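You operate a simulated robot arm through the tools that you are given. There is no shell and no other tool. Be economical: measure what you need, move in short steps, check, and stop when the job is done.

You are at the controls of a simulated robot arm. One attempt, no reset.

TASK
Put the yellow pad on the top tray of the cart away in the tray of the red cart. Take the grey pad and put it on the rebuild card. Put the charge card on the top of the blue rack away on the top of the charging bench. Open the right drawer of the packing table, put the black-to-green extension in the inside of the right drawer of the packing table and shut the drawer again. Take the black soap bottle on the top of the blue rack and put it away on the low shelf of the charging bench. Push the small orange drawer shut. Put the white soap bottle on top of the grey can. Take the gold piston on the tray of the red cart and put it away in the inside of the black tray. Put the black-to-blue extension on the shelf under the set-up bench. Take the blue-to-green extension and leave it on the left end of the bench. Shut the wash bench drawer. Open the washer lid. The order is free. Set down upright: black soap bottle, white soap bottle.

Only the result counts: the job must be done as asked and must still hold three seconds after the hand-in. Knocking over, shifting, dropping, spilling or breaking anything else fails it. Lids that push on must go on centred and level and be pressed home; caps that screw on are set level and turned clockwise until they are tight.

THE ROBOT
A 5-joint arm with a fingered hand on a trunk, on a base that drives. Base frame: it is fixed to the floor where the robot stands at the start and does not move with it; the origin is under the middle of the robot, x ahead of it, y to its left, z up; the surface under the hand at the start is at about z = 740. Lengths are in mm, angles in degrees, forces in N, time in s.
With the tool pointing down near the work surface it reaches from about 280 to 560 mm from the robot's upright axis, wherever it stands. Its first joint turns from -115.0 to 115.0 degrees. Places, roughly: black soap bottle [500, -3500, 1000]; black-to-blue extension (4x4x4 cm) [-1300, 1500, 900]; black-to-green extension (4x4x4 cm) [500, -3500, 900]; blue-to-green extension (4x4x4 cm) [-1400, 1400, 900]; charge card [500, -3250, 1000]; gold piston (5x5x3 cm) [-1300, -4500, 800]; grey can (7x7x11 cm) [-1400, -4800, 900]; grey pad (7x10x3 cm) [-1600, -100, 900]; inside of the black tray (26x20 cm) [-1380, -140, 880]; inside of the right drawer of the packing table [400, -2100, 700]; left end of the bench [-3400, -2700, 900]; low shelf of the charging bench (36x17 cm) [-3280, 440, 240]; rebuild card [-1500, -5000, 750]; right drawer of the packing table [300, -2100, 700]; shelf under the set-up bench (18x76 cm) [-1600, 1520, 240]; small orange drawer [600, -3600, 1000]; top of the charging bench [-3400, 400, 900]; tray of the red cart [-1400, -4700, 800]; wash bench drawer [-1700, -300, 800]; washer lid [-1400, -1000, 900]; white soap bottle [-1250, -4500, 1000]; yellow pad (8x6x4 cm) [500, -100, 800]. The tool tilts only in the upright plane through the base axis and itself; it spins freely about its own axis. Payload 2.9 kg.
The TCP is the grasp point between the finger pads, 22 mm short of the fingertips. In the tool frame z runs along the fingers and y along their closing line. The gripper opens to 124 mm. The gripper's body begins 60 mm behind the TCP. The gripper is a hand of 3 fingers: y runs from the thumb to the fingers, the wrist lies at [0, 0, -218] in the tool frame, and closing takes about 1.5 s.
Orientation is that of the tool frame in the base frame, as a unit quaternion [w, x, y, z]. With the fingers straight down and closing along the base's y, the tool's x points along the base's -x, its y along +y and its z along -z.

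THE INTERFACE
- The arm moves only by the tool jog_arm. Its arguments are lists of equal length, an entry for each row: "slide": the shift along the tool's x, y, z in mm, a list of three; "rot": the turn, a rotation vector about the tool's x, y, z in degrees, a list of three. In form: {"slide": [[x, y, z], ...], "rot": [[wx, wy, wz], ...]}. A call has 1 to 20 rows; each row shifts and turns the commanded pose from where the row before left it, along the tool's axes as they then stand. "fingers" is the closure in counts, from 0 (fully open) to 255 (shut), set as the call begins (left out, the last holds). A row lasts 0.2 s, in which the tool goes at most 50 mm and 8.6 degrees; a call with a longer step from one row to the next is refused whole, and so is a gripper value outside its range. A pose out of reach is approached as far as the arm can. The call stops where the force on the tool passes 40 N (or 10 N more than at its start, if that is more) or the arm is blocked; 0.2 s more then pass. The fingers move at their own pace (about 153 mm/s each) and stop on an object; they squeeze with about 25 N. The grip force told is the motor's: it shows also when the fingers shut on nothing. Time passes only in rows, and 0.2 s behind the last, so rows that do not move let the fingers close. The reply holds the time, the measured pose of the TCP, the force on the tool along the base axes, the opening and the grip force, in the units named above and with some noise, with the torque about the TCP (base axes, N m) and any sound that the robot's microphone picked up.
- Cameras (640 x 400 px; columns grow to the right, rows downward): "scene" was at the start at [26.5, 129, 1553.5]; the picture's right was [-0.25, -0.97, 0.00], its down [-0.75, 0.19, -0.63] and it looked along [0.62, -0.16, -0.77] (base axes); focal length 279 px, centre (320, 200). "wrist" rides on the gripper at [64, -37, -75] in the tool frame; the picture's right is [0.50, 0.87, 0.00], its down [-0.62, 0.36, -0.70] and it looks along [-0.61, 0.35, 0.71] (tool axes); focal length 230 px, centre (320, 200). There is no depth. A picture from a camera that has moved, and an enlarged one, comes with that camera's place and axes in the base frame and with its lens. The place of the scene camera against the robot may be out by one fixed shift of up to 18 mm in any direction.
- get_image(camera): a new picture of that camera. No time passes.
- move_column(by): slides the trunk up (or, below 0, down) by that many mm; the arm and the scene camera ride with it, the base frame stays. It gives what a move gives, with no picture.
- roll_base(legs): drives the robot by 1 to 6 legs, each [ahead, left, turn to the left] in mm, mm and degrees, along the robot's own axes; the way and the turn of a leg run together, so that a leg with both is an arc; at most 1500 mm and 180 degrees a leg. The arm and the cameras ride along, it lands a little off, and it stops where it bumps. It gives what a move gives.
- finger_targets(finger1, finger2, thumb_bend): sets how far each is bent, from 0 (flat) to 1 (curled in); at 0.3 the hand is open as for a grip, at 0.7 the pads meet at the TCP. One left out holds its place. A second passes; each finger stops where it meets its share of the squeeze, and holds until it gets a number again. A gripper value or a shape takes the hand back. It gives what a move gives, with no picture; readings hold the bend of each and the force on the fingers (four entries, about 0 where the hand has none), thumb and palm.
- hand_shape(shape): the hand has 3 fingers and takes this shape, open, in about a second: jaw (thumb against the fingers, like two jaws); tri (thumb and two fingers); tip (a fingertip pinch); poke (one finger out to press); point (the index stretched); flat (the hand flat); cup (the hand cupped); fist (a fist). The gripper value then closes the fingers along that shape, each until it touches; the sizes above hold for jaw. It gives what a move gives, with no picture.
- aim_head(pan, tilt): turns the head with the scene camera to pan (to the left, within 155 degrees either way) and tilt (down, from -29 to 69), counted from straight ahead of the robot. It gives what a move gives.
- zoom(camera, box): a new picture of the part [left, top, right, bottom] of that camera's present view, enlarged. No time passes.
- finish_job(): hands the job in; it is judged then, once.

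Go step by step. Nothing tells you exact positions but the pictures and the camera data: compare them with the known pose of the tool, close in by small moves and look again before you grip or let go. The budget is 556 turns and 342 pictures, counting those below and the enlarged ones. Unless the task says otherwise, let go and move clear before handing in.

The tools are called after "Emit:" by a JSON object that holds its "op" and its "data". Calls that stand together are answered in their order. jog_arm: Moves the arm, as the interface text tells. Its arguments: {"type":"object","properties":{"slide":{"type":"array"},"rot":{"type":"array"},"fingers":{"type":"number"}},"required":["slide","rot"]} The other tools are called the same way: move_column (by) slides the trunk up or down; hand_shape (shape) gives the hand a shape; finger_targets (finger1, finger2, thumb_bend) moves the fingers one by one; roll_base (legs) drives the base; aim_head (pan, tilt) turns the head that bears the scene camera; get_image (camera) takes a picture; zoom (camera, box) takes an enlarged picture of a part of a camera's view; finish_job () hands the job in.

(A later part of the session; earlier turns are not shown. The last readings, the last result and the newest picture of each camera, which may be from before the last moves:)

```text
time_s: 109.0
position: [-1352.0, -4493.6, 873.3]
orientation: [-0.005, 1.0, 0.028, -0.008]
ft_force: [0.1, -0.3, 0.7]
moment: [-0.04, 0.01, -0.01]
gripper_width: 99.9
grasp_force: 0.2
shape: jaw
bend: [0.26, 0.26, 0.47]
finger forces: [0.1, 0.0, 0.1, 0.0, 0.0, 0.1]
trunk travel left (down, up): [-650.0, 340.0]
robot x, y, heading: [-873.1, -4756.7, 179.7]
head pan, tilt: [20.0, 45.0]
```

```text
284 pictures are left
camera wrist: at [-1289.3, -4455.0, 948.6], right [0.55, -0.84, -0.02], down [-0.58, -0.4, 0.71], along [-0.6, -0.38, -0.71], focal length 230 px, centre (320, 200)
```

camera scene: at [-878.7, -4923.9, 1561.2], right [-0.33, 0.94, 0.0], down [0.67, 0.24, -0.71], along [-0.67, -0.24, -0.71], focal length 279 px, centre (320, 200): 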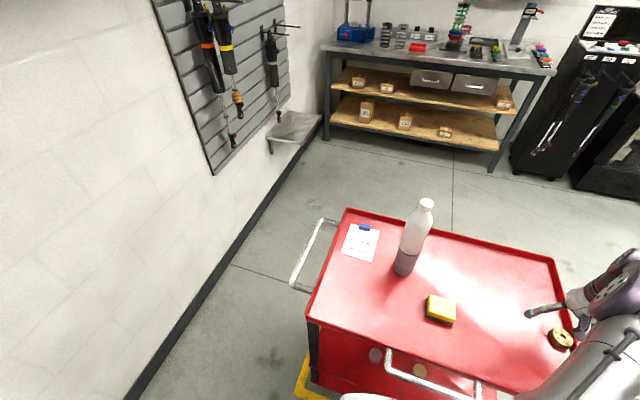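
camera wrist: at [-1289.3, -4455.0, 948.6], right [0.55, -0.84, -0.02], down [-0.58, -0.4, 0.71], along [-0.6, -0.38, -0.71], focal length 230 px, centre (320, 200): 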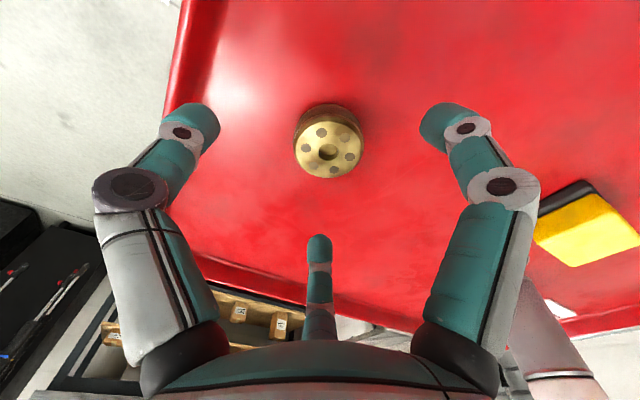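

Emit:
{"op": "jog_arm", "data": {"slide": [[2.5, 4.5, 20], [0, 0, 16], [0, 0, 10]], "rot": [[0, 0, 0], [0, 0, 0], [0, 0, 0]]}}

Emit:
{"op": "jog_arm", "data": {"slide": [[0, 0, 0], [0, 0, 0], [0, 0, 0], [0, 0, 0], [0, 0, 0], [0, 0, 0], [0, 0, 0]], "rot": [[0, 0, 0], [0, 0, 0], [0, 0, 0], [0, 0, 0], [0, 0, 0], [0, 0, 0], [0, 0, 0]], "fingers": 255}}

Emit:
{"op": "get_image", "data": {"camera": "wrist"}}

```text
time_s: 109.8
position: [-1349.6, -4496.7, 829.1]
orientation: [-0.006, 1.0, 0.029, -0.009]
ft_force: [-1.0, -0.4, 0.2]
moment: [-0.01, 0.0, 0.01]
gripper_width: 99.9
grasp_force: 0.1
shape: jaw
bend: [0.26, 0.26, 0.47]
finger forces: [0.1, 0.0, 0.0, 0.0, 0.0, 0.0]
trunk travel left (down, up): [-650.0, 340.0]
robot x, y, heading: [-872.7, -4753.1, 179.4]
head pan, tilt: [20.0, 45.0]
```

```text
time_s: 111.4
position: [-1351.0, -4496.9, 828.0]
orientation: [-0.006, 1.0, 0.029, -0.009]
ft_force: [0.3, 0.3, -0.5]
moment: [-0.01, -0.01, -0.01]
gripper_width: 37.5
grasp_force: 25.1
shape: jaw
bend: [0.76, 0.39, 0.7]
finger forces: [22.2, 22.8, 0.0, 0.1, 20.8, 0.0]
trunk travel left (down, up): [-650.0, 340.0]
robot x, y, heading: [-873.7, -4754.8, 179.3]
head pan, tilt: [20.0, 45.0]
```

```text
283 pictures are left
camera wrist: at [-1287.4, -4458.2, 902.5], right [0.55, -0.84, -0.02], down [-0.58, -0.4, 0.71], along [-0.6, -0.38, -0.71], focal length 230 px, centre (320, 200)
```

wrist: 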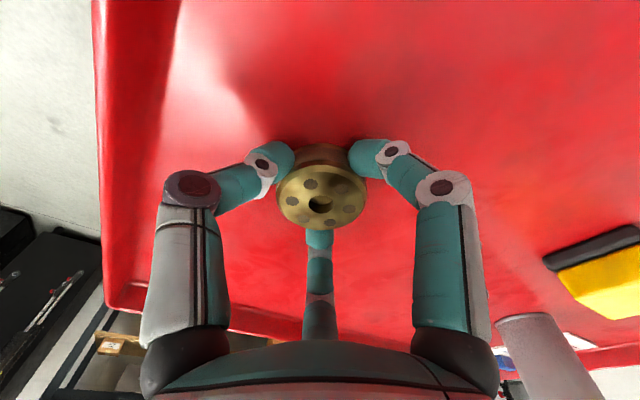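

The piston is gripped. I'll lift, retract, and drive around the cart toward the aisle on the far side of the low wall.

Emit:
{"op": "jog_arm", "data": {"slide": [[0, 0, -40], [0, 0, -45], [0, 0, -45], [0, 0, -45], [35, 20, 0], [35, 20, 0], [35, 20, 0], [35, 20, 0]], "rot": [[0, 0, 0], [0, 0, 0], [0, 0, 0], [0, 0, 0], [0, 0, 0], [0, 0, 0], [0, 0, 0], [0, 0, 0]]}}

Emit:
{"op": "roll_base", "data": {"legs": [[-350, 0, 0], [0, -900, 0], [1000, 0, 0]]}}

Emit:
{"op": "aim_head", "data": {"pan": -60, "tilt": 30}}

Emit:
{"op": "get_image", "data": {"camera": "scene"}}

```text
time_s: 113.2
position: [-1202.3, -4570.4, 999.0]
orientation: [-0.007, 1.0, 0.028, -0.009]
ft_force: [0.1, 0.1, -0.5]
moment: [0.04, 0.01, -0.01]
gripper_width: 37.1
grasp_force: 25.1
shape: jaw
bend: [0.76, 0.38, 0.7]
finger forces: [22.4, 24.2, 0.1, 0.0, 20.7, 0.1]
trunk travel left (down, up): [-650.0, 340.0]
robot x, y, heading: [-870.9, -4754.0, 179.8]
head pan, tilt: [20.0, 45.0]
```

```text
time_s: 124.7
position: [-1849.9, -3662.7, 999.3]
orientation: [-0.007, 0.999, 0.031, -0.008]
ft_force: [1.1, 0.5, -1.1]
moment: [0.0, -0.03, -0.01]
gripper_width: 37.2
grasp_force: 25.1
shape: jaw
bend: [0.76, 0.38, 0.7]
finger forces: [22.5, 24.2, 0.0, 0.0, 20.7, 0.0]
trunk travel left (down, up): [-650.0, 340.0]
robot x, y, heading: [-1520.3, -3844.4, 179.4]
head pan, tilt: [20.0, 45.0]
```

```text
time_s: 126.2
position: [-1847.9, -3662.1, 999.5]
orientation: [-0.006, 0.999, 0.03, -0.008]
ft_force: [0.7, 0.1, -0.9]
moment: [-0.03, -0.01, 0.04]
gripper_width: 37.3
grasp_force: 24.7
shape: jaw
bend: [0.76, 0.38, 0.7]
finger forces: [22.5, 24.3, 0.0, 0.0, 20.7, 0.0]
trunk travel left (down, up): [-650.0, 340.0]
robot x, y, heading: [-1520.2, -3843.4, 179.5]
head pan, tilt: [-60.0, 30.0]
```

```text
282 pictures are left
camera scene: at [-1491.7, -3908.8, 1583.8], right [0.87, 0.49, 0.0], down [0.25, -0.43, -0.87], along [-0.43, 0.75, -0.5], focal length 279 px, centre (320, 200)
```

scene: 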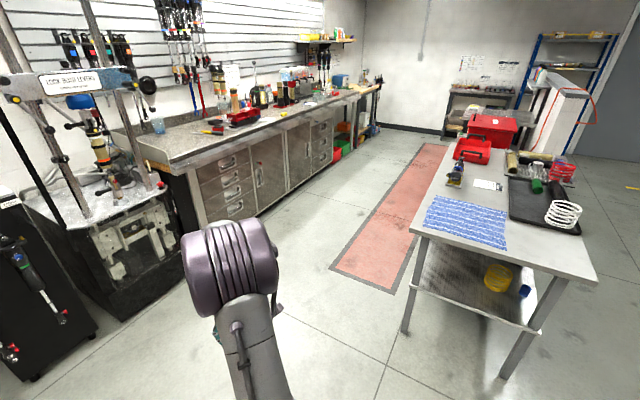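

The aisle between the long bench (x < -3230) and the centre table (x > -1600) is clear. I'll drive up it to the wash bench.

Emit:
{"op": "roll_base", "data": {"legs": [[780, 0, 0], [0, -1500, 0], [0, -1400, 0]]}}

Emit:
{"op": "aim_head", "data": {"pan": -120, "tilt": 30}}

Emit:
{"op": "get_image", "data": {"camera": "scene"}}

```text
time_s: 144.0
position: [-2600.4, -752.0, 998.8]
orientation: [-0.006, 0.999, 0.03, -0.009]
ft_force: [0.5, -0.7, -0.3]
moment: [-0.01, -0.03, -0.01]
gripper_width: 36.9
grasp_force: 25.3
shape: jaw
bend: [0.76, 0.38, 0.7]
finger forces: [22.3, 24.4, 0.1, 0.1, 20.8, 0.0]
trunk travel left (down, up): [-650.0, 340.0]
robot x, y, heading: [-2270.6, -936.7, 179.5]
head pan, tilt: [-60.0, 30.0]
```

```text
time_s: 145.3
position: [-2601.4, -752.5, 999.8]
orientation: [-0.007, 1.0, 0.029, -0.008]
ft_force: [-1.0, 0.4, -0.1]
moment: [0.0, -0.05, 0.01]
gripper_width: 37.1
grasp_force: 25.3
shape: jaw
bend: [0.76, 0.38, 0.7]
finger forces: [22.3, 24.4, 0.1, 0.0, 20.7, 0.0]
trunk travel left (down, up): [-650.0, 340.0]
robot x, y, heading: [-2273.5, -933.4, 179.6]
head pan, tilt: [-120.0, 30.0]
```

```text
281 pictures are left
camera scene: at [-2153.3, -999.3, 1583.8], right [0.86, -0.51, 0.0], down [-0.25, -0.43, -0.87], along [0.44, 0.75, -0.5], focal length 279 px, centre (320, 200)
```

scene: 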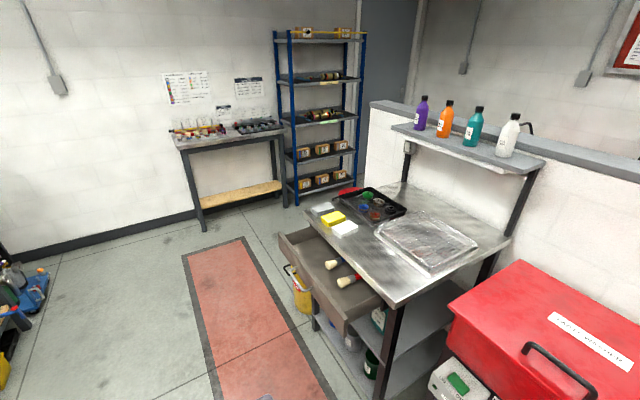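

I see the wash bench with its open drawer, the black tray at about (-1350, -125), three pads and the red washer. The drawer blocks the front, so I'll approach from the bench's left end and look first.

Emit:
{"op": "roll_base", "data": {"legs": [[0, -1350, 0], [0, 0, 90]]}}

Emit:
{"op": "aim_head", "data": {"pan": 50, "tilt": 40}}

Emit:
{"op": "get_image", "data": {"camera": "scene"}}

```text
time_s: 155.8
position: [-2443.7, 73.7, 999.5]
orientation: [0.001, 0.686, 0.728, -0.01]
ft_force: [-0.8, 0.2, -0.4]
moment: [-0.02, 0.01, 0.02]
gripper_width: 36.9
grasp_force: 25.2
shape: jaw
bend: [0.76, 0.38, 0.7]
finger forces: [22.0, 24.7, 0.1, 0.0, 20.9, 0.0]
trunk travel left (down, up): [-650.0, 340.0]
robot x, y, heading: [-2261.5, 403.6, -90.4]
head pan, tilt: [-120.0, 30.0]
```

```text
time_s: 158.4
position: [-2444.1, 73.6, 998.3]
orientation: [0.001, 0.685, 0.728, -0.009]
ft_force: [-0.6, 0.2, -1.3]
moment: [0.0, 0.0, 0.0]
gripper_width: 36.9
grasp_force: 25.5
shape: jaw
bend: [0.76, 0.38, 0.7]
finger forces: [22.1, 24.7, 0.0, 0.0, 20.8, 0.0]
trunk travel left (down, up): [-650.0, 340.0]
robot x, y, heading: [-2262.5, 405.3, -90.6]
head pan, tilt: [50.0, 40.0]
```

```text
280 pictures are left
camera scene: at [-2039.6, 410.5, 1568.5], right [-0.65, -0.76, 0.0], down [-0.49, 0.42, -0.77], along [0.58, -0.5, -0.64], focal length 279 px, centre (320, 200)
```

scene: 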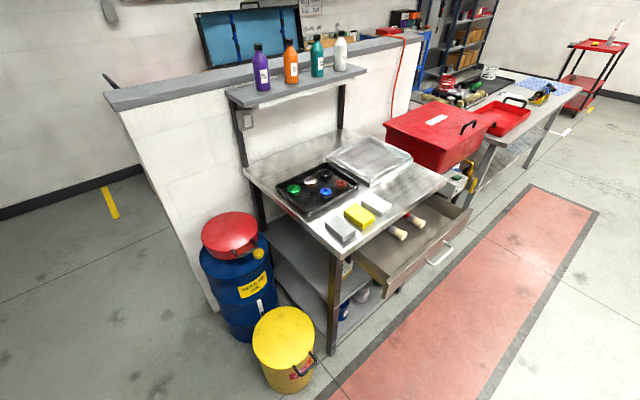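

The left end is blocked by drums, so I'll work from the front. I'll park the piston on the bench's free front-right area, then push the drawer shut.

Emit:
{"op": "roll_base", "data": {"legs": [[800, 0, 0], [0, 0, 90], [160, 0, 0]]}}

Emit:
{"op": "aim_head", "data": {"pan": 0, "tilt": 45}}

Emit:
{"op": "get_image", "data": {"camera": "scene"}}

Emit:
{"op": "get_image", "data": {"camera": "wrist"}}

```text
time_s: 167.5
position: [-1773.3, -576.6, 999.2]
orientation: [0.008, -0.032, 0.999, -0.006]
ft_force: [-0.2, 0.3, -0.7]
moment: [-0.01, 0.0, 0.0]
gripper_width: 36.8
grasp_force: 24.8
shape: jaw
bend: [0.76, 0.38, 0.7]
finger forces: [21.9, 24.9, 0.0, 0.1, 21.1, 0.1]
trunk travel left (down, up): [-650.0, 340.0]
robot x, y, heading: [-2105.5, -394.8, -0.4]
head pan, tilt: [50.0, 40.0]
```

```text
time_s: 168.7
position: [-1774.6, -577.1, 998.9]
orientation: [0.009, -0.033, 0.999, -0.006]
ft_force: [0.1, -0.2, -1.9]
moment: [-0.03, -0.01, -0.04]
gripper_width: 37.0
grasp_force: 25.4
shape: jaw
bend: [0.76, 0.38, 0.7]
finger forces: [22.0, 24.9, 0.0, 0.1, 21.0, 0.1]
trunk travel left (down, up): [-650.0, 340.0]
robot x, y, heading: [-2107.1, -394.6, -0.3]
head pan, tilt: [0.0, 45.0]
```

```text
279 pictures are left
camera scene: at [-2071.9, -247.1, 1561.2], right [0.0, -1.0, 0.0], down [-0.71, 0.0, -0.71], along [0.71, 0.0, -0.71], focal length 279 px, centre (320, 200)
```

scene: 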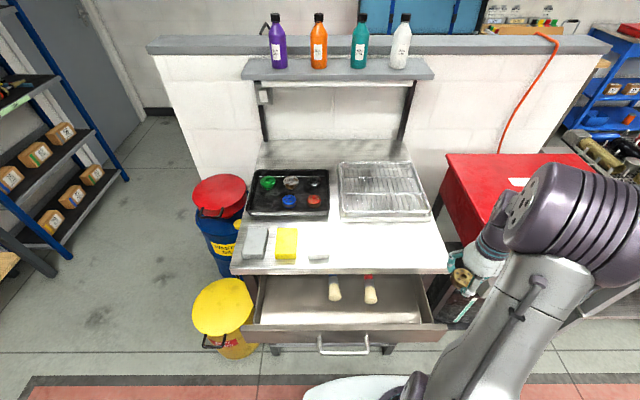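

```text
278 pictures are left
camera wrist: at [-1837.3, -617.8, 1074.0], right [-0.55, 0.83, -0.02], down [0.58, 0.4, 0.71], along [0.6, 0.38, -0.71], focal length 230 px, centre (320, 200)
```

wrist: 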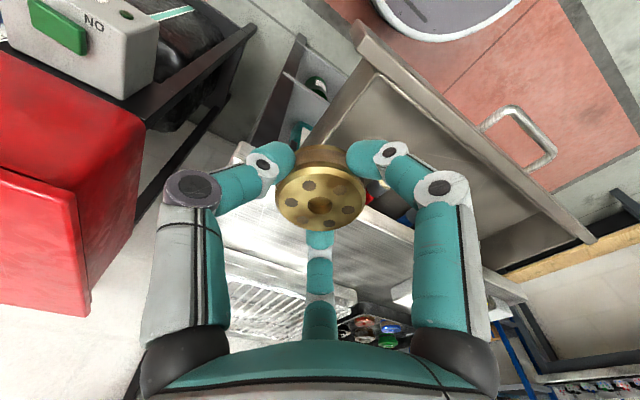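

I see everything clearly: bench front edge at x≈-1667, drawer front at x≈-1800. I'll move the piston over the free front-right spot (-1610, -480) and lower it.

Emit:
{"op": "jog_arm", "data": {"slide": [[-34, 17, 0], [-34, 17, 0], [-34, 17, 0], [-34, 17, 0], [-34, 17, 0], [0, 0, 30], [0, 0, 20]], "rot": [[0, 0, 0], [0, 0, 0], [0, 0, 0], [0, 0, 0], [0, 0, 0], [0, 0, 0], [0, 0, 0]]}}

Emit:
{"op": "jog_arm", "data": {"slide": [[0, 0, 8], [0, 0, 6], [0, 0, 5], [0, 0, 5], [0, 0, 5], [0, 0, 5], [0, 0, 5], [0, 0, 5], [0, 0, 5], [0, 0, 5], [0, 0, 5]], "rot": [[0, 0, 0], [0, 0, 0], [0, 0, 0], [0, 0, 0], [0, 0, 0], [0, 0, 0], [0, 0, 0], [0, 0, 0], [0, 0, 0], [0, 0, 0], [0, 0, 0]]}}

Emit:
{"op": "get_image", "data": {"camera": "wrist"}}

```text
time_s: 170.3
position: [-1609.5, -481.1, 950.8]
orientation: [0.009, -0.032, 0.999, -0.002]
ft_force: [-0.2, -0.6, -0.9]
moment: [-0.03, 0.01, 0.03]
gripper_width: 37.1
grasp_force: 25.2
shape: jaw
bend: [0.76, 0.38, 0.7]
finger forces: [22.0, 25.5, 0.0, 0.0, 20.9, 0.0]
trunk travel left (down, up): [-650.0, 340.0]
robot x, y, heading: [-2107.5, -397.4, -0.2]
head pan, tilt: [0.0, 45.0]
```

```text
time_s: 172.5
position: [-1607.8, -481.8, 904.7]
orientation: [0.017, -0.032, 0.999, -0.004]
ft_force: [-5.1, 1.3, 28.6]
moment: [0.08, -0.11, 0.03]
gripper_width: 39.5
grasp_force: 25.1
shape: jaw
bend: [0.78, 0.78, 0.71]
finger forces: [27.9, 25.6, 0.0, 0.1, 27.0, 0.0]
trunk travel left (down, up): [-650.0, 340.0]
robot x, y, heading: [-2106.6, -393.5, -0.2]
head pan, tilt: [0.0, 45.0]
stopped in row 11: the force on the tool passed its limit at 43 N (the readings are from after the stop); the commanded pose is now the measured one
```

```text
277 pictures are left
camera wrist: at [-1672.6, -523.8, 977.6], right [-0.55, 0.83, -0.02], down [0.57, 0.4, 0.72], along [0.61, 0.38, -0.69], focal length 230 px, centre (320, 200)
```

wrist: 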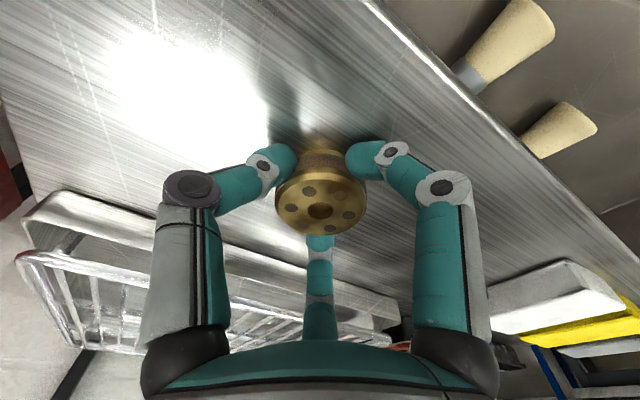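

Emit:
{"op": "jog_arm", "data": {"slide": [[0, 0, -2], [0, 0, -1], [0, 0, 0]], "rot": [[0, 0, 0], [0, 0, 0], [0, 0, 0]]}}

Emit:
{"op": "jog_arm", "data": {"slide": [[0, 0, 0], [0, 0, -3], [0, 0, -5], [0, 0, -10], [0, 0, -35], [0, 0, -45], [0, 0, -45]], "rot": [[0, 0, 0], [0, 0, 0], [0, 0, 0], [0, 0, 0], [0, 0, 0], [0, 0, 0], [0, 0, 0]], "fingers": 0}}

Emit:
{"op": "get_image", "data": {"camera": "wrist"}}

```text
time_s: 173.3
position: [-1608.0, -481.8, 905.0]
orientation: [0.015, -0.033, 0.999, -0.004]
ft_force: [-4.6, 0.6, 19.6]
moment: [0.05, -0.1, 0.01]
gripper_width: 39.4
grasp_force: 25.0
shape: jaw
bend: [0.78, 0.78, 0.71]
finger forces: [27.1, 25.9, 0.0, 0.0, 26.3, 0.1]
trunk travel left (down, up): [-650.0, 340.0]
robot x, y, heading: [-2108.1, -393.6, -0.4]
head pan, tilt: [0.0, 45.0]
```

```text
time_s: 174.9
position: [-1612.0, -482.4, 1047.0]
orientation: [0.014, -0.032, 0.999, -0.003]
ft_force: [0.0, -0.4, 0.4]
moment: [0.01, 0.0, -0.01]
gripper_width: 124.0
grasp_force: 0.1
shape: jaw
bend: [0.3, 0.3, 0.3]
finger forces: [0.0, 0.0, 0.0, 0.1, 0.1, 0.0]
trunk travel left (down, up): [-650.0, 340.0]
robot x, y, heading: [-2105.1, -396.0, -0.2]
head pan, tilt: [0.0, 45.0]
```

```text
276 pictures are left
camera wrist: at [-1674.4, -524.0, 1120.3], right [-0.55, 0.83, -0.02], down [0.57, 0.4, 0.72], along [0.6, 0.38, -0.7], focal length 230 px, centre (320, 200)
```

wrist: 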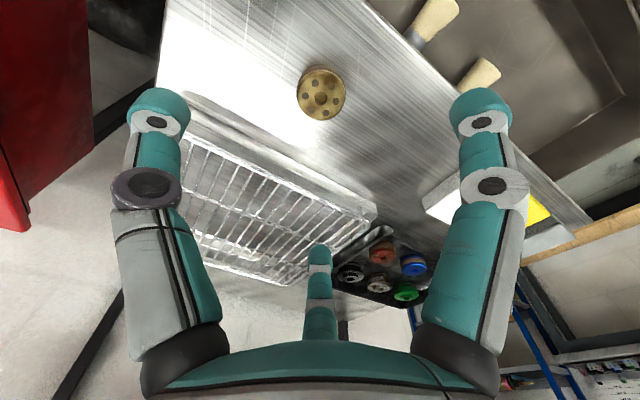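

The piston is parked on the bench. I'll back off, close the hand, and lower it in front of the drawer.

Emit:
{"op": "roll_base", "data": {"legs": [[-230, 0, 0]]}}

Emit:
{"op": "jog_arm", "data": {"slide": [[19, 37, 0], [19, 37, 0], [19, 37, 0], [19, 37, 0], [19, 37, 0], [0, 0, 45], [0, 0, 45], [0, 0, 45], [0, 0, 45], [0, 0, 45], [0, 0, 40]], "rot": [[0, 0, 0], [0, 0, 0], [0, 0, 0], [0, 0, 0], [0, 0, 0], [0, 0, 0], [0, 0, 0], [0, 0, 0], [0, 0, 0], [0, 0, 0], [0, 0, 0]], "fingers": 255}}

Emit:
{"op": "get_image", "data": {"camera": "scene"}}

Emit:
{"op": "get_image", "data": {"camera": "wrist"}}

```text
time_s: 176.7
position: [-1842.0, -481.9, 1044.2]
orientation: [0.014, -0.031, 0.999, -0.002]
ft_force: [-1.1, -0.5, -0.2]
moment: [-0.01, -0.01, 0.01]
gripper_width: 123.8
grasp_force: 0.0
shape: jaw
bend: [0.3, 0.3, 0.3]
finger forces: [0.0, 0.0, 0.0, 0.0, 0.1, 0.1]
trunk travel left (down, up): [-650.0, 340.0]
robot x, y, heading: [-2334.5, -391.2, -0.1]
head pan, tilt: [0.0, 45.0]
```

```text
time_s: 179.1
position: [-1940.9, -304.7, 776.2]
orientation: [0.012, -0.032, 0.999, 0.003]
ft_force: [0.1, -0.2, 0.6]
moment: [-0.03, -0.01, 0.0]
gripper_width: 0.0
grasp_force: 25.4
shape: jaw
bend: [0.7, 0.7, 0.7]
finger forces: [0.0, 0.0, 0.1, 0.0, 0.0, 0.0]
trunk travel left (down, up): [-650.0, 340.0]
robot x, y, heading: [-2335.5, -392.2, -0.5]
head pan, tilt: [0.0, 45.0]
```

```text
275 pictures are left
camera scene: at [-2301.9, -245.9, 1561.2], right [-0.01, -1.0, 0.0], down [-0.71, 0.0, -0.71], along [0.71, 0.0, -0.71], focal length 279 px, centre (320, 200)
```

scene: 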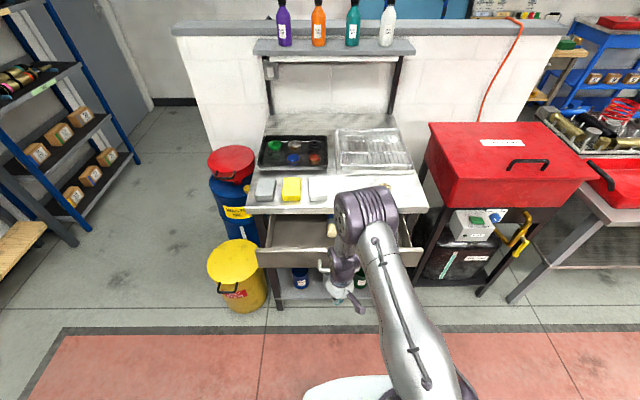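

```text
274 pictures are left
camera wrist: at [-2003.7, -347.2, 850.4], right [-0.55, 0.83, -0.01], down [0.58, 0.39, 0.72], along [0.6, 0.39, -0.7], focal length 230 px, centre (320, 200)
```

wrist: 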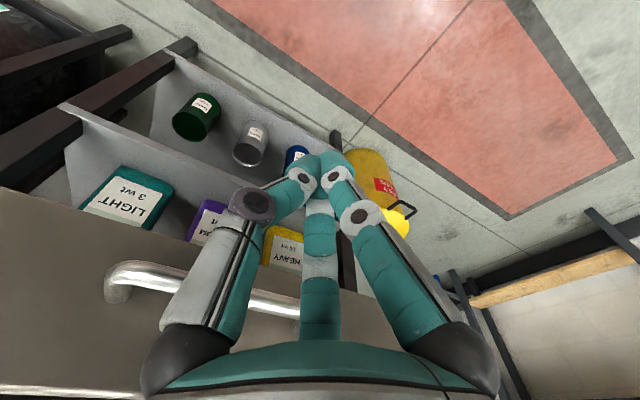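

The hand is in front of the drawer (panel z 742–840, handle z≈788). I'll push forward in steps.

Emit:
{"op": "jog_arm", "data": {"slide": [[-15, -1, 0], [-15, -1, 0], [-15, -1, 0], [-12, -1, 0], [-12, -1, 0], [-12, -1, 0], [-12, -1, 0], [-12, -1, 0], [-12, -1, 0], [-12, -1, 0], [-12, -1, 0], [-12, -1, 0]], "rot": [[0, 0, 0], [0, 0, 0], [0, 0, 0], [0, 0, 0], [0, 0, 0], [0, 0, 0], [0, 0, 0], [0, 0, 0], [0, 0, 0], [0, 0, 0], [0, 0, 0], [0, 0, 0]]}}

Emit:
{"op": "get_image", "data": {"camera": "scene"}}

```text
time_s: 181.7
position: [-1787.2, -308.3, 782.0]
orientation: [0.013, -0.031, 0.999, 0.002]
ft_force: [0.5, -0.1, -0.1]
moment: [-0.01, 0.02, -0.02]
gripper_width: 0.0
grasp_force: 24.7
shape: jaw
bend: [0.7, 0.7, 0.7]
finger forces: [0.0, 0.0, 0.0, 0.0, 0.1, 0.0]
trunk travel left (down, up): [-650.0, 340.0]
robot x, y, heading: [-2334.3, -393.0, -0.2]
head pan, tilt: [0.0, 45.0]
```

```text
273 pictures are left
camera scene: at [-2302.3, -246.1, 1561.2], right [-0.01, -1.0, 0.0], down [-0.71, 0.0, -0.71], along [0.71, 0.0, -0.71], focal length 279 px, centre (320, 200)
```

scene: 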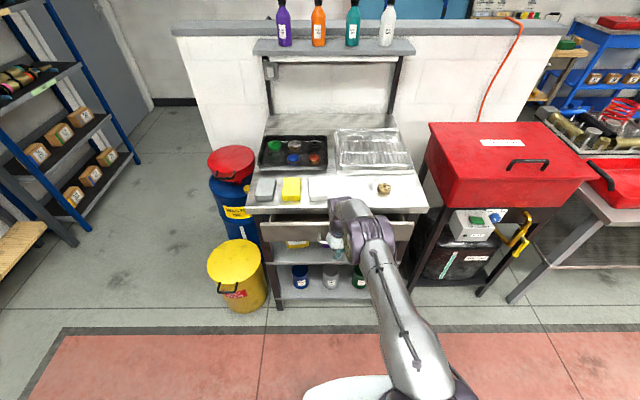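

The drawer is moving in nicely. I'll bring the base closer and finish the push with the arm.

Emit:
{"op": "jog_arm", "data": {"slide": [[40, 3, 0], [40, 3, 0], [40, 3, 0]], "rot": [[0, 0, 0], [0, 0, 0], [0, 0, 0]]}}

Emit:
{"op": "roll_base", "data": {"legs": [[110, 0, 0]]}}

Emit:
{"op": "jog_arm", "data": {"slide": [[-10, -1, 0], [-10, -1, 0], [-10, -1, 0], [-10, -1, 0], [-10, -1, 0], [-10, -1, 0], [-10, -1, 0], [-10, -1, 0], [-10, -1, 0], [-10, -1, 0]], "rot": [[0, 0, 0], [0, 0, 0], [0, 0, 0], [0, 0, 0], [0, 0, 0], [0, 0, 0], [0, 0, 0], [0, 0, 0], [0, 0, 0], [0, 0, 0]]}}

Emit:
{"op": "get_image", "data": {"camera": "scene"}}

```text
time_s: 182.5
position: [-1908.7, -304.7, 777.7]
orientation: [0.013, -0.031, 0.999, 0.004]
ft_force: [-0.9, 0.4, 0.8]
moment: [-0.02, -0.02, -0.03]
gripper_width: 0.0
grasp_force: 25.0
shape: jaw
bend: [0.7, 0.7, 0.7]
finger forces: [0.0, 0.0, 0.0, 0.0, 0.1, 0.0]
trunk travel left (down, up): [-650.0, 340.0]
robot x, y, heading: [-2336.0, -392.1, -0.4]
head pan, tilt: [0.0, 45.0]
```

```text
time_s: 183.7
position: [-1796.6, -306.0, 777.6]
orientation: [0.012, -0.031, 0.999, 0.002]
ft_force: [0.6, -0.4, 0.4]
moment: [0.01, -0.01, -0.03]
gripper_width: 0.0
grasp_force: 24.8
shape: jaw
bend: [0.7, 0.7, 0.7]
finger forces: [0.0, 0.0, 0.1, 0.0, 0.1, 0.0]
trunk travel left (down, up): [-650.0, 340.0]
robot x, y, heading: [-2226.1, -394.5, -0.5]
head pan, tilt: [0.0, 45.0]
```

```text
time_s: 185.6
position: [-1725.9, -308.2, 778.8]
orientation: [0.003, -0.035, 0.999, 0.0]
ft_force: [-20.3, 3.7, 14.8]
moment: [0.08, -0.72, 0.25]
gripper_width: 0.0
grasp_force: 25.1
shape: jaw
bend: [0.7, 0.7, 0.7]
finger forces: [0.0, 25.3, 0.1, 0.0, 0.0, 0.0]
trunk travel left (down, up): [-650.0, 340.0]
robot x, y, heading: [-2229.5, -392.9, -0.2]
head pan, tilt: [0.0, 45.0]
stopped in row 9: the force on the tool passed its limit at 49 N (the readings are from after the stop); the commanded pose is now the measured one
```

```text
272 pictures are left
camera scene: at [-2201.1, -247.1, 1561.8], right [0.0, -1.0, 0.0], down [-0.7, 0.0, -0.71], along [0.71, 0.0, -0.7], focal length 279 px, centre (320, 200)
```

scene: 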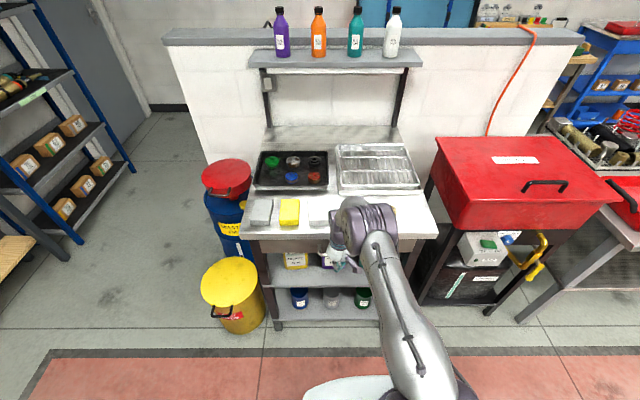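

The drawer is fully home (blocked at 49 N). I'll back off, raise the hand and zoom at the black tray.

Emit:
{"op": "jog_arm", "data": {"slide": [[40, 0, 0], [40, 0, 0], [0, 0, -45], [0, 0, -45], [0, 0, -45], [0, 0, -45], [0, 0, -45]], "rot": [[0, 0, 0], [0, 0, 0], [0, 0, 0], [0, 0, 0], [0, 0, 0], [0, 0, 0], [0, 0, 0]], "fingers": 0}}

Emit:
{"op": "zoom", "data": {"camera": "scene", "box": [240, 130, 440, 255]}}

```text
time_s: 187.2
position: [-1802.2, -314.6, 1001.9]
orientation: [0.002, -0.032, 0.999, 0.0]
ft_force: [0.5, -0.9, 0.0]
moment: [0.0, 0.01, -0.01]
gripper_width: 123.9
grasp_force: 0.1
shape: jaw
bend: [0.3, 0.3, 0.3]
finger forces: [0.0, 0.0, 0.0, 0.0, 0.0, 0.0]
trunk travel left (down, up): [-650.0, 340.0]
robot x, y, heading: [-2230.0, -396.2, -0.0]
head pan, tilt: [0.0, 45.0]
```

```text
3.20 times, centred on (340, 192) of scene
camera zoom: at [-2194.0, -246.7, 1561.2], right [0.0, -1.0, 0.0], down [-0.71, 0.0, -0.71], along [0.71, 0.0, -0.71], focal length 892 px, centre (256, 224)
```

zoom: 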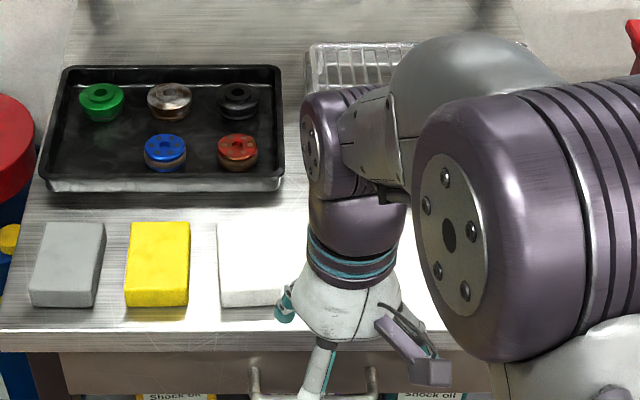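

The tray has a free slot at about (-1402, -60) for the gold piston. I'll move the base in close and go over the parked piston.

Emit:
{"op": "roll_base", "data": {"legs": [[0, 290, 0], [290, 0, 0]]}}

Emit:
{"op": "get_image", "data": {"camera": "wrist"}}

Emit:
{"op": "get_image", "data": {"camera": "scene"}}

```text
time_s: 190.8
position: [-1506.5, -27.4, 1000.9]
orientation: [0.002, -0.031, 1.0, 0.001]
ft_force: [-0.5, -0.3, -0.7]
moment: [0.0, 0.03, 0.01]
gripper_width: 123.7
grasp_force: 0.1
shape: jaw
bend: [0.3, 0.3, 0.3]
finger forces: [0.0, 0.0, 0.0, 0.1, 0.0, 0.0]
trunk travel left (down, up): [-650.0, 340.0]
robot x, y, heading: [-1930.2, -106.9, -0.4]
head pan, tilt: [0.0, 45.0]
```

```text
270 pictures are left
camera wrist: at [-1569.2, -70.9, 1075.8], right [-0.55, 0.83, 0.0], down [0.59, 0.39, 0.7], along [0.59, 0.39, -0.71], focal length 230 px, centre (320, 200)
```

wrist: 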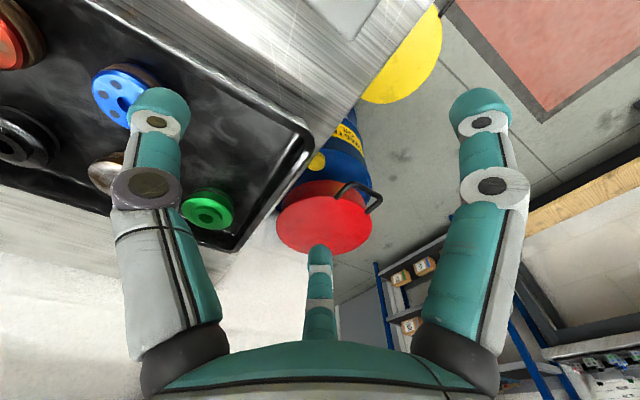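

```text
269 pictures are left
camera scene: at [-1899.1, 40.0, 1561.2], right [-0.01, -1.0, 0.0], down [-0.71, 0.0, -0.71], along [0.71, -0.01, -0.71], focal length 279 px, centre (320, 200)
```

scene: 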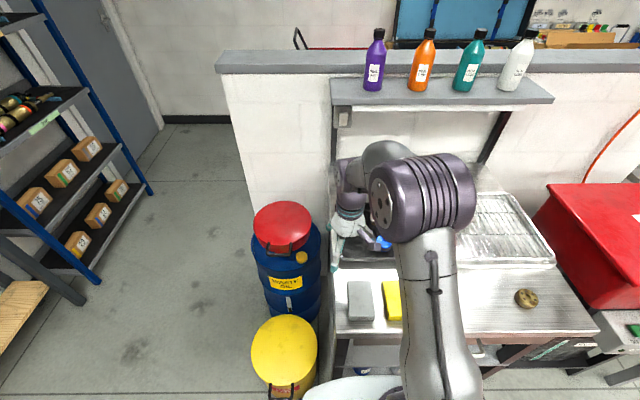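

From the wrist view the tray spans x -1476..-1279, so the free slot is at about (-1428, -70). I'll rotate the hand 19° so the digits suit the slot, and go back over the piston.

Emit:
{"op": "jog_arm", "data": {"slide": [[0, 0, 0], [0, 0, 0], [0, 0, 0], [-1.9, -42, 0], [-1.9, -42, 0], [-1.9, -42, 0], [-1.9, -42, 0], [-1.9, -42, 0], [-1.9, -42, 0], [-1.9, -42, 0], [-1.9, -42, 0], [-1.9, -42, 0], [-1.9, -42, 0], [-1.9, -42, 0]], "rot": [[0, 0, 6.3], [0, 0, 6.3], [0, 0, 6.4], [0, 0, 0], [0, 0, 0], [0, 0, 0], [0, 0, 0], [0, 0, 0], [0, 0, 0], [0, 0, 0], [0, 0, 0], [0, 0, 0], [0, 0, 0], [0, 0, 0]]}}

Emit:
{"op": "get_image", "data": {"camera": "wrist"}}

```text
time_s: 193.8
position: [-1610.3, -480.8, 999.9]
orientation: [0.001, 0.133, 0.991, 0.0]
ft_force: [0.1, -0.5, 0.1]
moment: [0.01, 0.0, 0.01]
gripper_width: 124.1
grasp_force: 0.0
shape: jaw
bend: [0.3, 0.3, 0.3]
finger forces: [0.0, 0.0, 0.1, 0.0, 0.0, 0.1]
trunk travel left (down, up): [-650.0, 340.0]
robot x, y, heading: [-1936.7, -109.4, -0.2]
head pan, tilt: [0.0, 45.0]
```

```text
268 pictures are left
camera wrist: at [-1681.8, -500.5, 1074.9], right [-0.25, 0.97, 0.0], down [0.69, 0.18, 0.7], along [0.68, 0.18, -0.71], focal length 230 px, centre (320, 200)
```

wrist: 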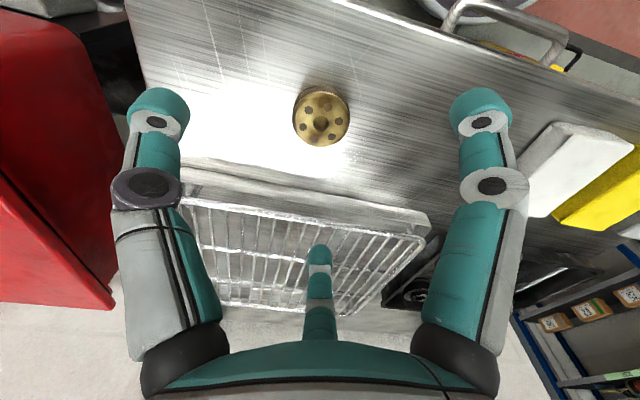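

Centred on the piston. I'll descend and grip.

Emit:
{"op": "jog_arm", "data": {"slide": [[-3, 1, 35], [0, 0, 35], [0, 0, 24]], "rot": [[0, 0, 0], [0, 0, 0], [0, 0, 0]]}}

Emit:
{"op": "jog_arm", "data": {"slide": [[0, 0, 0], [0, 0, 0], [0, 0, 0], [0, 0, 0], [0, 0, 0], [0, 0, 0], [0, 0, 0], [0, 0, 0]], "rot": [[0, 0, 0], [0, 0, 0], [0, 0, 0], [0, 0, 0], [0, 0, 0], [0, 0, 0], [0, 0, 0], [0, 0, 0]], "fingers": 255}}

Emit:
{"op": "get_image", "data": {"camera": "wrist"}}

```text
time_s: 194.6
position: [-1604.0, -479.8, 905.6]
orientation: [0.0, 0.132, 0.991, -0.001]
ft_force: [0.6, 0.9, 1.1]
moment: [-0.02, 0.01, 0.03]
gripper_width: 123.9
grasp_force: 0.0
shape: jaw
bend: [0.3, 0.3, 0.3]
finger forces: [0.0, 0.1, 0.1, 0.1, 0.1, 0.1]
trunk travel left (down, up): [-650.0, 340.0]
robot x, y, heading: [-1933.5, -111.2, -0.5]
head pan, tilt: [0.0, 45.0]
```

```text
time_s: 196.4
position: [-1604.4, -479.2, 906.6]
orientation: [0.001, 0.134, 0.991, -0.001]
ft_force: [0.4, -1.3, 0.0]
moment: [0.01, 0.01, -0.01]
gripper_width: 39.4
grasp_force: 24.8
shape: jaw
bend: [0.77, 0.77, 0.7]
finger forces: [22.7, 22.3, 0.0, 0.1, 22.5, 0.0]
trunk travel left (down, up): [-650.0, 340.0]
robot x, y, heading: [-1934.9, -105.5, -0.4]
head pan, tilt: [0.0, 45.0]
```

```text
267 pictures are left
camera wrist: at [-1676.9, -498.9, 981.6], right [-0.25, 0.97, 0.0], down [0.69, 0.18, 0.7], along [0.68, 0.18, -0.71], focal length 230 px, centre (320, 200)
```

wrist: 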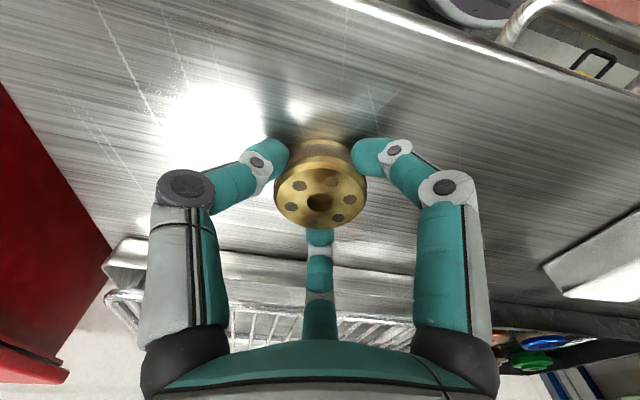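

Emit:
{"op": "jog_arm", "data": {"slide": [[0, 0, -35], [0, 0, -40], [0, 0, -25], [-5.5, 40, 0], [-5.5, 40, 0], [-5.5, 40, 0], [-5.5, 40, 0], [-5.5, 40, 0], [-5.5, 40, 0], [-5.5, 40, 0], [-5.5, 40, 0], [-5.5, 40, 0], [-5.5, 40, 0], [-5.5, 40, 0]], "rot": [[0, 0, 0], [0, 0, 0], [0, 0, 0], [0, 0, 0], [0, 0, 0], [0, 0, 0], [0, 0, 0], [0, 0, 0], [0, 0, 0], [0, 0, 0], [0, 0, 0], [0, 0, 0], [0, 0, 0], [0, 0, 0]]}}

Emit:
{"op": "get_image", "data": {"camera": "wrist"}}

Emit:
{"op": "get_image", "data": {"camera": "scene"}}

```text
time_s: 199.4
position: [-1431.0, -68.8, 1008.4]
orientation: [0.003, 0.134, 0.991, 0.0]
ft_force: [1.2, 0.5, 0.3]
moment: [0.0, 0.02, 0.0]
gripper_width: 39.0
grasp_force: 25.0
shape: jaw
bend: [0.77, 0.77, 0.7]
finger forces: [22.9, 22.9, 0.0, 0.0, 22.0, 0.0]
trunk travel left (down, up): [-650.0, 340.0]
robot x, y, heading: [-1935.6, -107.9, -0.6]
head pan, tilt: [0.0, 45.0]
```

```text
266 pictures are left
camera wrist: at [-1503.0, -88.8, 1083.5], right [-0.25, 0.97, 0.0], down [0.69, 0.18, 0.7], along [0.68, 0.18, -0.71], focal length 230 px, centre (320, 200)
```

wrist: 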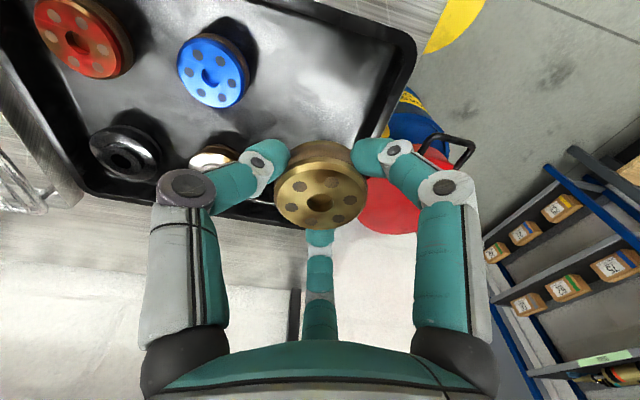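

```text
265 pictures are left
camera scene: at [-1899.1, 41.3, 1561.0], right [-0.01, -1.0, 0.0], down [-0.71, 0.0, -0.71], along [0.71, -0.01, -0.71], focal length 279 px, centre (320, 200)
```

scene: 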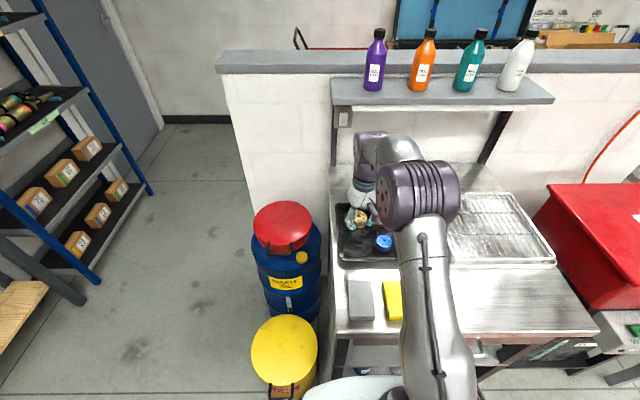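

The slot matches: blue at (-1436, -149), red at (-1435, -228), so the gold goes at about (-1432, -70). I'll lower gently.

Emit:
{"op": "jog_arm", "data": {"slide": [[0, -1, 35], [0, 0, 30], [0, 0, 10], [0, 0, 5], [0, 0, 4], [0, 0, 4], [0, 0, 4], [0, 0, 4], [0, 0, 4], [0, 0, 4], [0, 0, 4]], "rot": [[0, 0, 0], [0, 0, 0], [0, 0, 0], [0, 0, 0], [0, 0, 0], [0, 0, 0], [0, 0, 0], [0, 0, 0], [0, 0, 0], [0, 0, 0], [0, 0, 0]]}}

Emit:
{"op": "get_image", "data": {"camera": "wrist"}}

```text
time_s: 201.8
position: [-1431.7, -72.4, 906.6]
orientation: [0.009, 0.133, 0.991, 0.002]
ft_force: [-7.0, 0.1, 30.1]
moment: [-0.05, 0.03, -0.04]
gripper_width: 41.4
grasp_force: 25.1
shape: jaw
bend: [0.78, 0.78, 0.71]
finger forces: [29.0, 24.8, 0.1, 0.0, 28.7, 0.0]
trunk travel left (down, up): [-650.0, 340.0]
robot x, y, heading: [-1934.8, -109.2, -0.5]
head pan, tilt: [0.0, 45.0]
stopped in row 11: the force on the tool passed its limit at 43 N (the readings are from after the stop); the commanded pose is now the measured one
```

```text
264 pictures are left
camera wrist: at [-1505.1, -92.2, 980.6], right [-0.25, 0.97, 0.0], down [0.68, 0.18, 0.72], along [0.69, 0.18, -0.7], focal length 230 px, centre (320, 200)
```

wrist: 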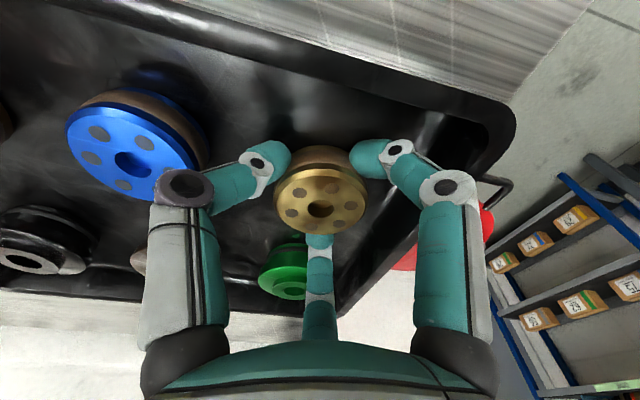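

It's on the tray floor in its slot. I'll ease up, open only partly so as not to disturb the neighbours, and lift.

Emit:
{"op": "jog_arm", "data": {"slide": [[0, 0, -2], [0, 0, -1], [0, 0, -1]], "rot": [[0, 0, 0], [0, 0, 0], [0, 0, 0]]}}

Emit:
{"op": "jog_arm", "data": {"slide": [[0, 0, 0], [0, 0, 0], [0, 0, -3], [0, 0, -10], [0, 0, -20], [0, 0, -30], [0, 0, -35]], "rot": [[0, 0, 0], [0, 0, 0], [0, 0, 0], [0, 0, 0], [0, 0, 0], [0, 0, 0], [0, 0, 0]], "fingers": 145}}

Emit:
{"op": "get_image", "data": {"camera": "wrist"}}

```text
time_s: 202.6
position: [-1430.2, -72.3, 908.2]
orientation: [0.006, 0.135, 0.991, 0.003]
ft_force: [-4.7, 0.6, 14.7]
moment: [0.0, 0.02, -0.05]
gripper_width: 41.3
grasp_force: 25.0
shape: jaw
bend: [0.78, 0.78, 0.71]
finger forces: [27.3, 24.8, 0.0, 0.0, 26.6, 0.0]
trunk travel left (down, up): [-650.0, 340.0]
robot x, y, heading: [-1935.2, -108.5, -0.6]
head pan, tilt: [0.0, 45.0]
```

```text
time_s: 204.2
position: [-1432.1, -73.1, 1005.5]
orientation: [0.007, 0.133, 0.991, 0.0]
ft_force: [1.3, 0.3, -0.7]
moment: [0.01, -0.02, -0.04]
gripper_width: 53.1
grasp_force: 0.0
shape: jaw
bend: [0.4, 0.4, 0.7]
finger forces: [0.0, 0.0, 0.0, 0.1, 0.0, 0.0]
trunk travel left (down, up): [-650.0, 340.0]
robot x, y, heading: [-1933.4, -107.4, -0.4]
head pan, tilt: [0.0, 45.0]
```

```text
263 pictures are left
camera wrist: at [-1504.0, -91.7, 1079.8], right [-0.25, 0.97, 0.0], down [0.68, 0.18, 0.71], along [0.69, 0.18, -0.7], focal length 230 px, centre (320, 200)
```

wrist: 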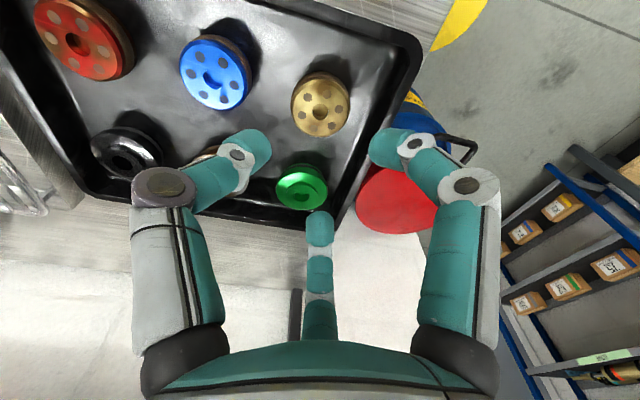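

The gold piston sits in its slot and the neighbours are undisturbed. Next is the washer lid: I'll back off and move in front of it.

Emit:
{"op": "roll_base", "data": {"legs": [[-350, 0, 0], [0, -880, 0]]}}

Emit:
{"op": "aim_head", "data": {"pan": 0, "tilt": 40}}

Emit:
{"op": "get_image", "data": {"camera": "scene"}}

Emit:
{"op": "zoom", "data": {"camera": "scene", "box": [220, 90, 540, 290]}}

```text
time_s: 210.7
position: [-1784.3, -950.7, 1005.8]
orientation: [0.007, 0.13, 0.991, 0.002]
ft_force: [0.2, -0.2, 0.8]
moment: [0.02, 0.0, -0.01]
gripper_width: 53.2
grasp_force: 0.1
shape: jaw
bend: [0.4, 0.4, 0.7]
finger forces: [0.1, 0.1, 0.0, 0.0, 0.2, 0.0]
trunk travel left (down, up): [-650.0, 340.0]
robot x, y, heading: [-2287.6, -989.4, -0.3]
head pan, tilt: [0.0, 45.0]
```

```text
time_s: 211.4
position: [-1784.0, -952.2, 1004.8]
orientation: [0.005, 0.13, 0.991, 0.001]
ft_force: [0.2, 1.3, 0.1]
moment: [0.0, -0.02, -0.01]
gripper_width: 53.1
grasp_force: 0.0
shape: jaw
bend: [0.4, 0.4, 0.7]
finger forces: [0.0, 0.0, 0.0, 0.0, 0.0, 0.0]
trunk travel left (down, up): [-650.0, 340.0]
robot x, y, heading: [-2286.9, -990.9, 0.1]
head pan, tilt: [0.0, 40.0]
```

```text
262 pictures are left
camera scene: at [-2250.0, -842.0, 1568.4], right [0.0, -1.0, 0.0], down [-0.64, 0.0, -0.77], along [0.77, 0.0, -0.64], focal length 279 px, centre (320, 200)
```

scene: 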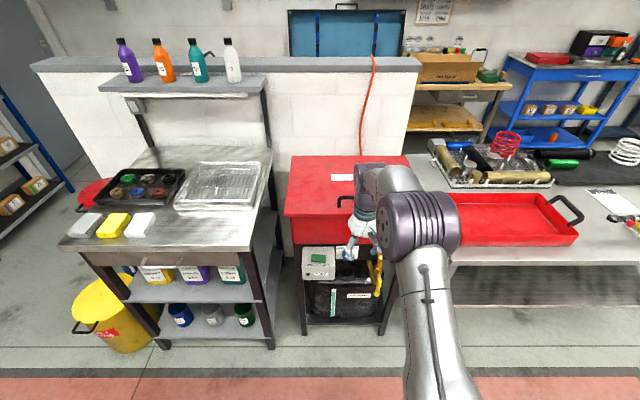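

```text
2.00 times, centred on (380, 190) of scene
camera zoom: at [-2250.0, -842.0, 1568.4], right [0.0, -1.0, 0.0], down [-0.64, 0.0, -0.77], along [0.77, 0.0, -0.64], focal length 558 px, centre (200, 220)
```

zoom: 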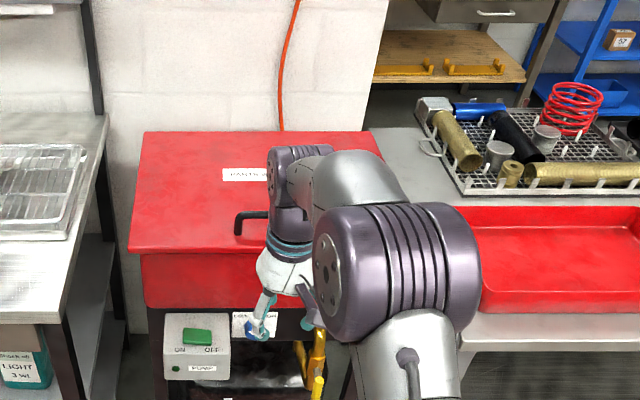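

Emit:
{"op": "get_image", "data": {"camera": "wrist"}}

Emit:
{"op": "roll_base", "data": {"legs": [[0, -250, 0]]}}

Emit:
{"op": "get_image", "data": {"camera": "scene"}}

```text
260 pictures are left
camera wrist: at [-1856.4, -971.2, 1079.3], right [-0.26, 0.97, 0.0], down [0.68, 0.18, 0.71], along [0.69, 0.18, -0.7], focal length 230 px, centre (320, 200)
```

wrist: 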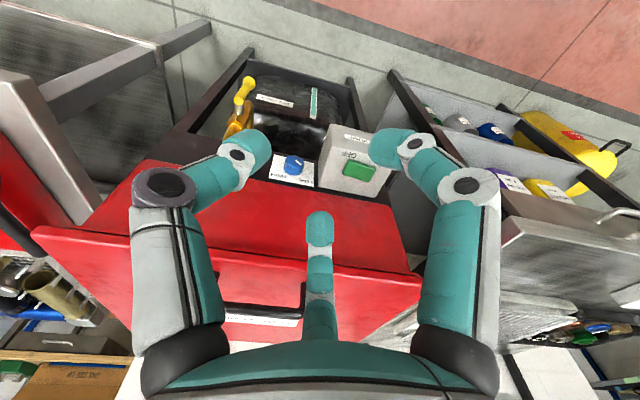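

```text
time_s: 213.2
position: [-1784.0, -1201.9, 1004.6]
orientation: [0.007, 0.131, 0.991, 0.002]
ft_force: [-0.4, -0.3, 0.9]
moment: [0.01, 0.02, 0.0]
gripper_width: 53.1
grasp_force: 0.1
shape: jaw
bend: [0.4, 0.4, 0.7]
finger forces: [0.1, 0.0, 0.1, 0.1, 0.1, 0.0]
trunk travel left (down, up): [-650.0, 340.0]
robot x, y, heading: [-2286.9, -1238.9, -0.1]
head pan, tilt: [0.0, 40.0]
```

```text
259 pictures are left
camera scene: at [-2250.2, -1092.8, 1568.5], right [0.0, -1.0, 0.0], down [-0.64, 0.0, -0.77], along [0.77, 0.0, -0.64], focal length 279 px, centre (320, 200)
```

scene: 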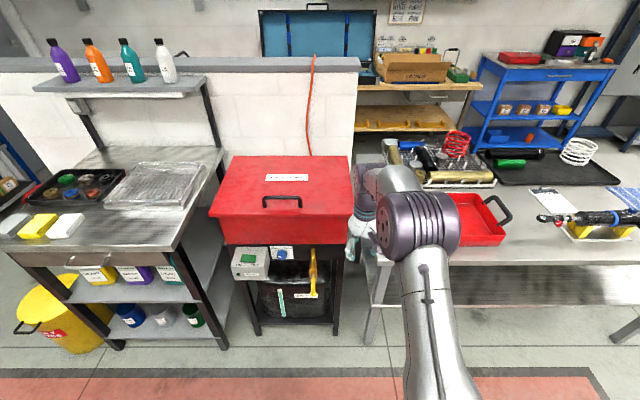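

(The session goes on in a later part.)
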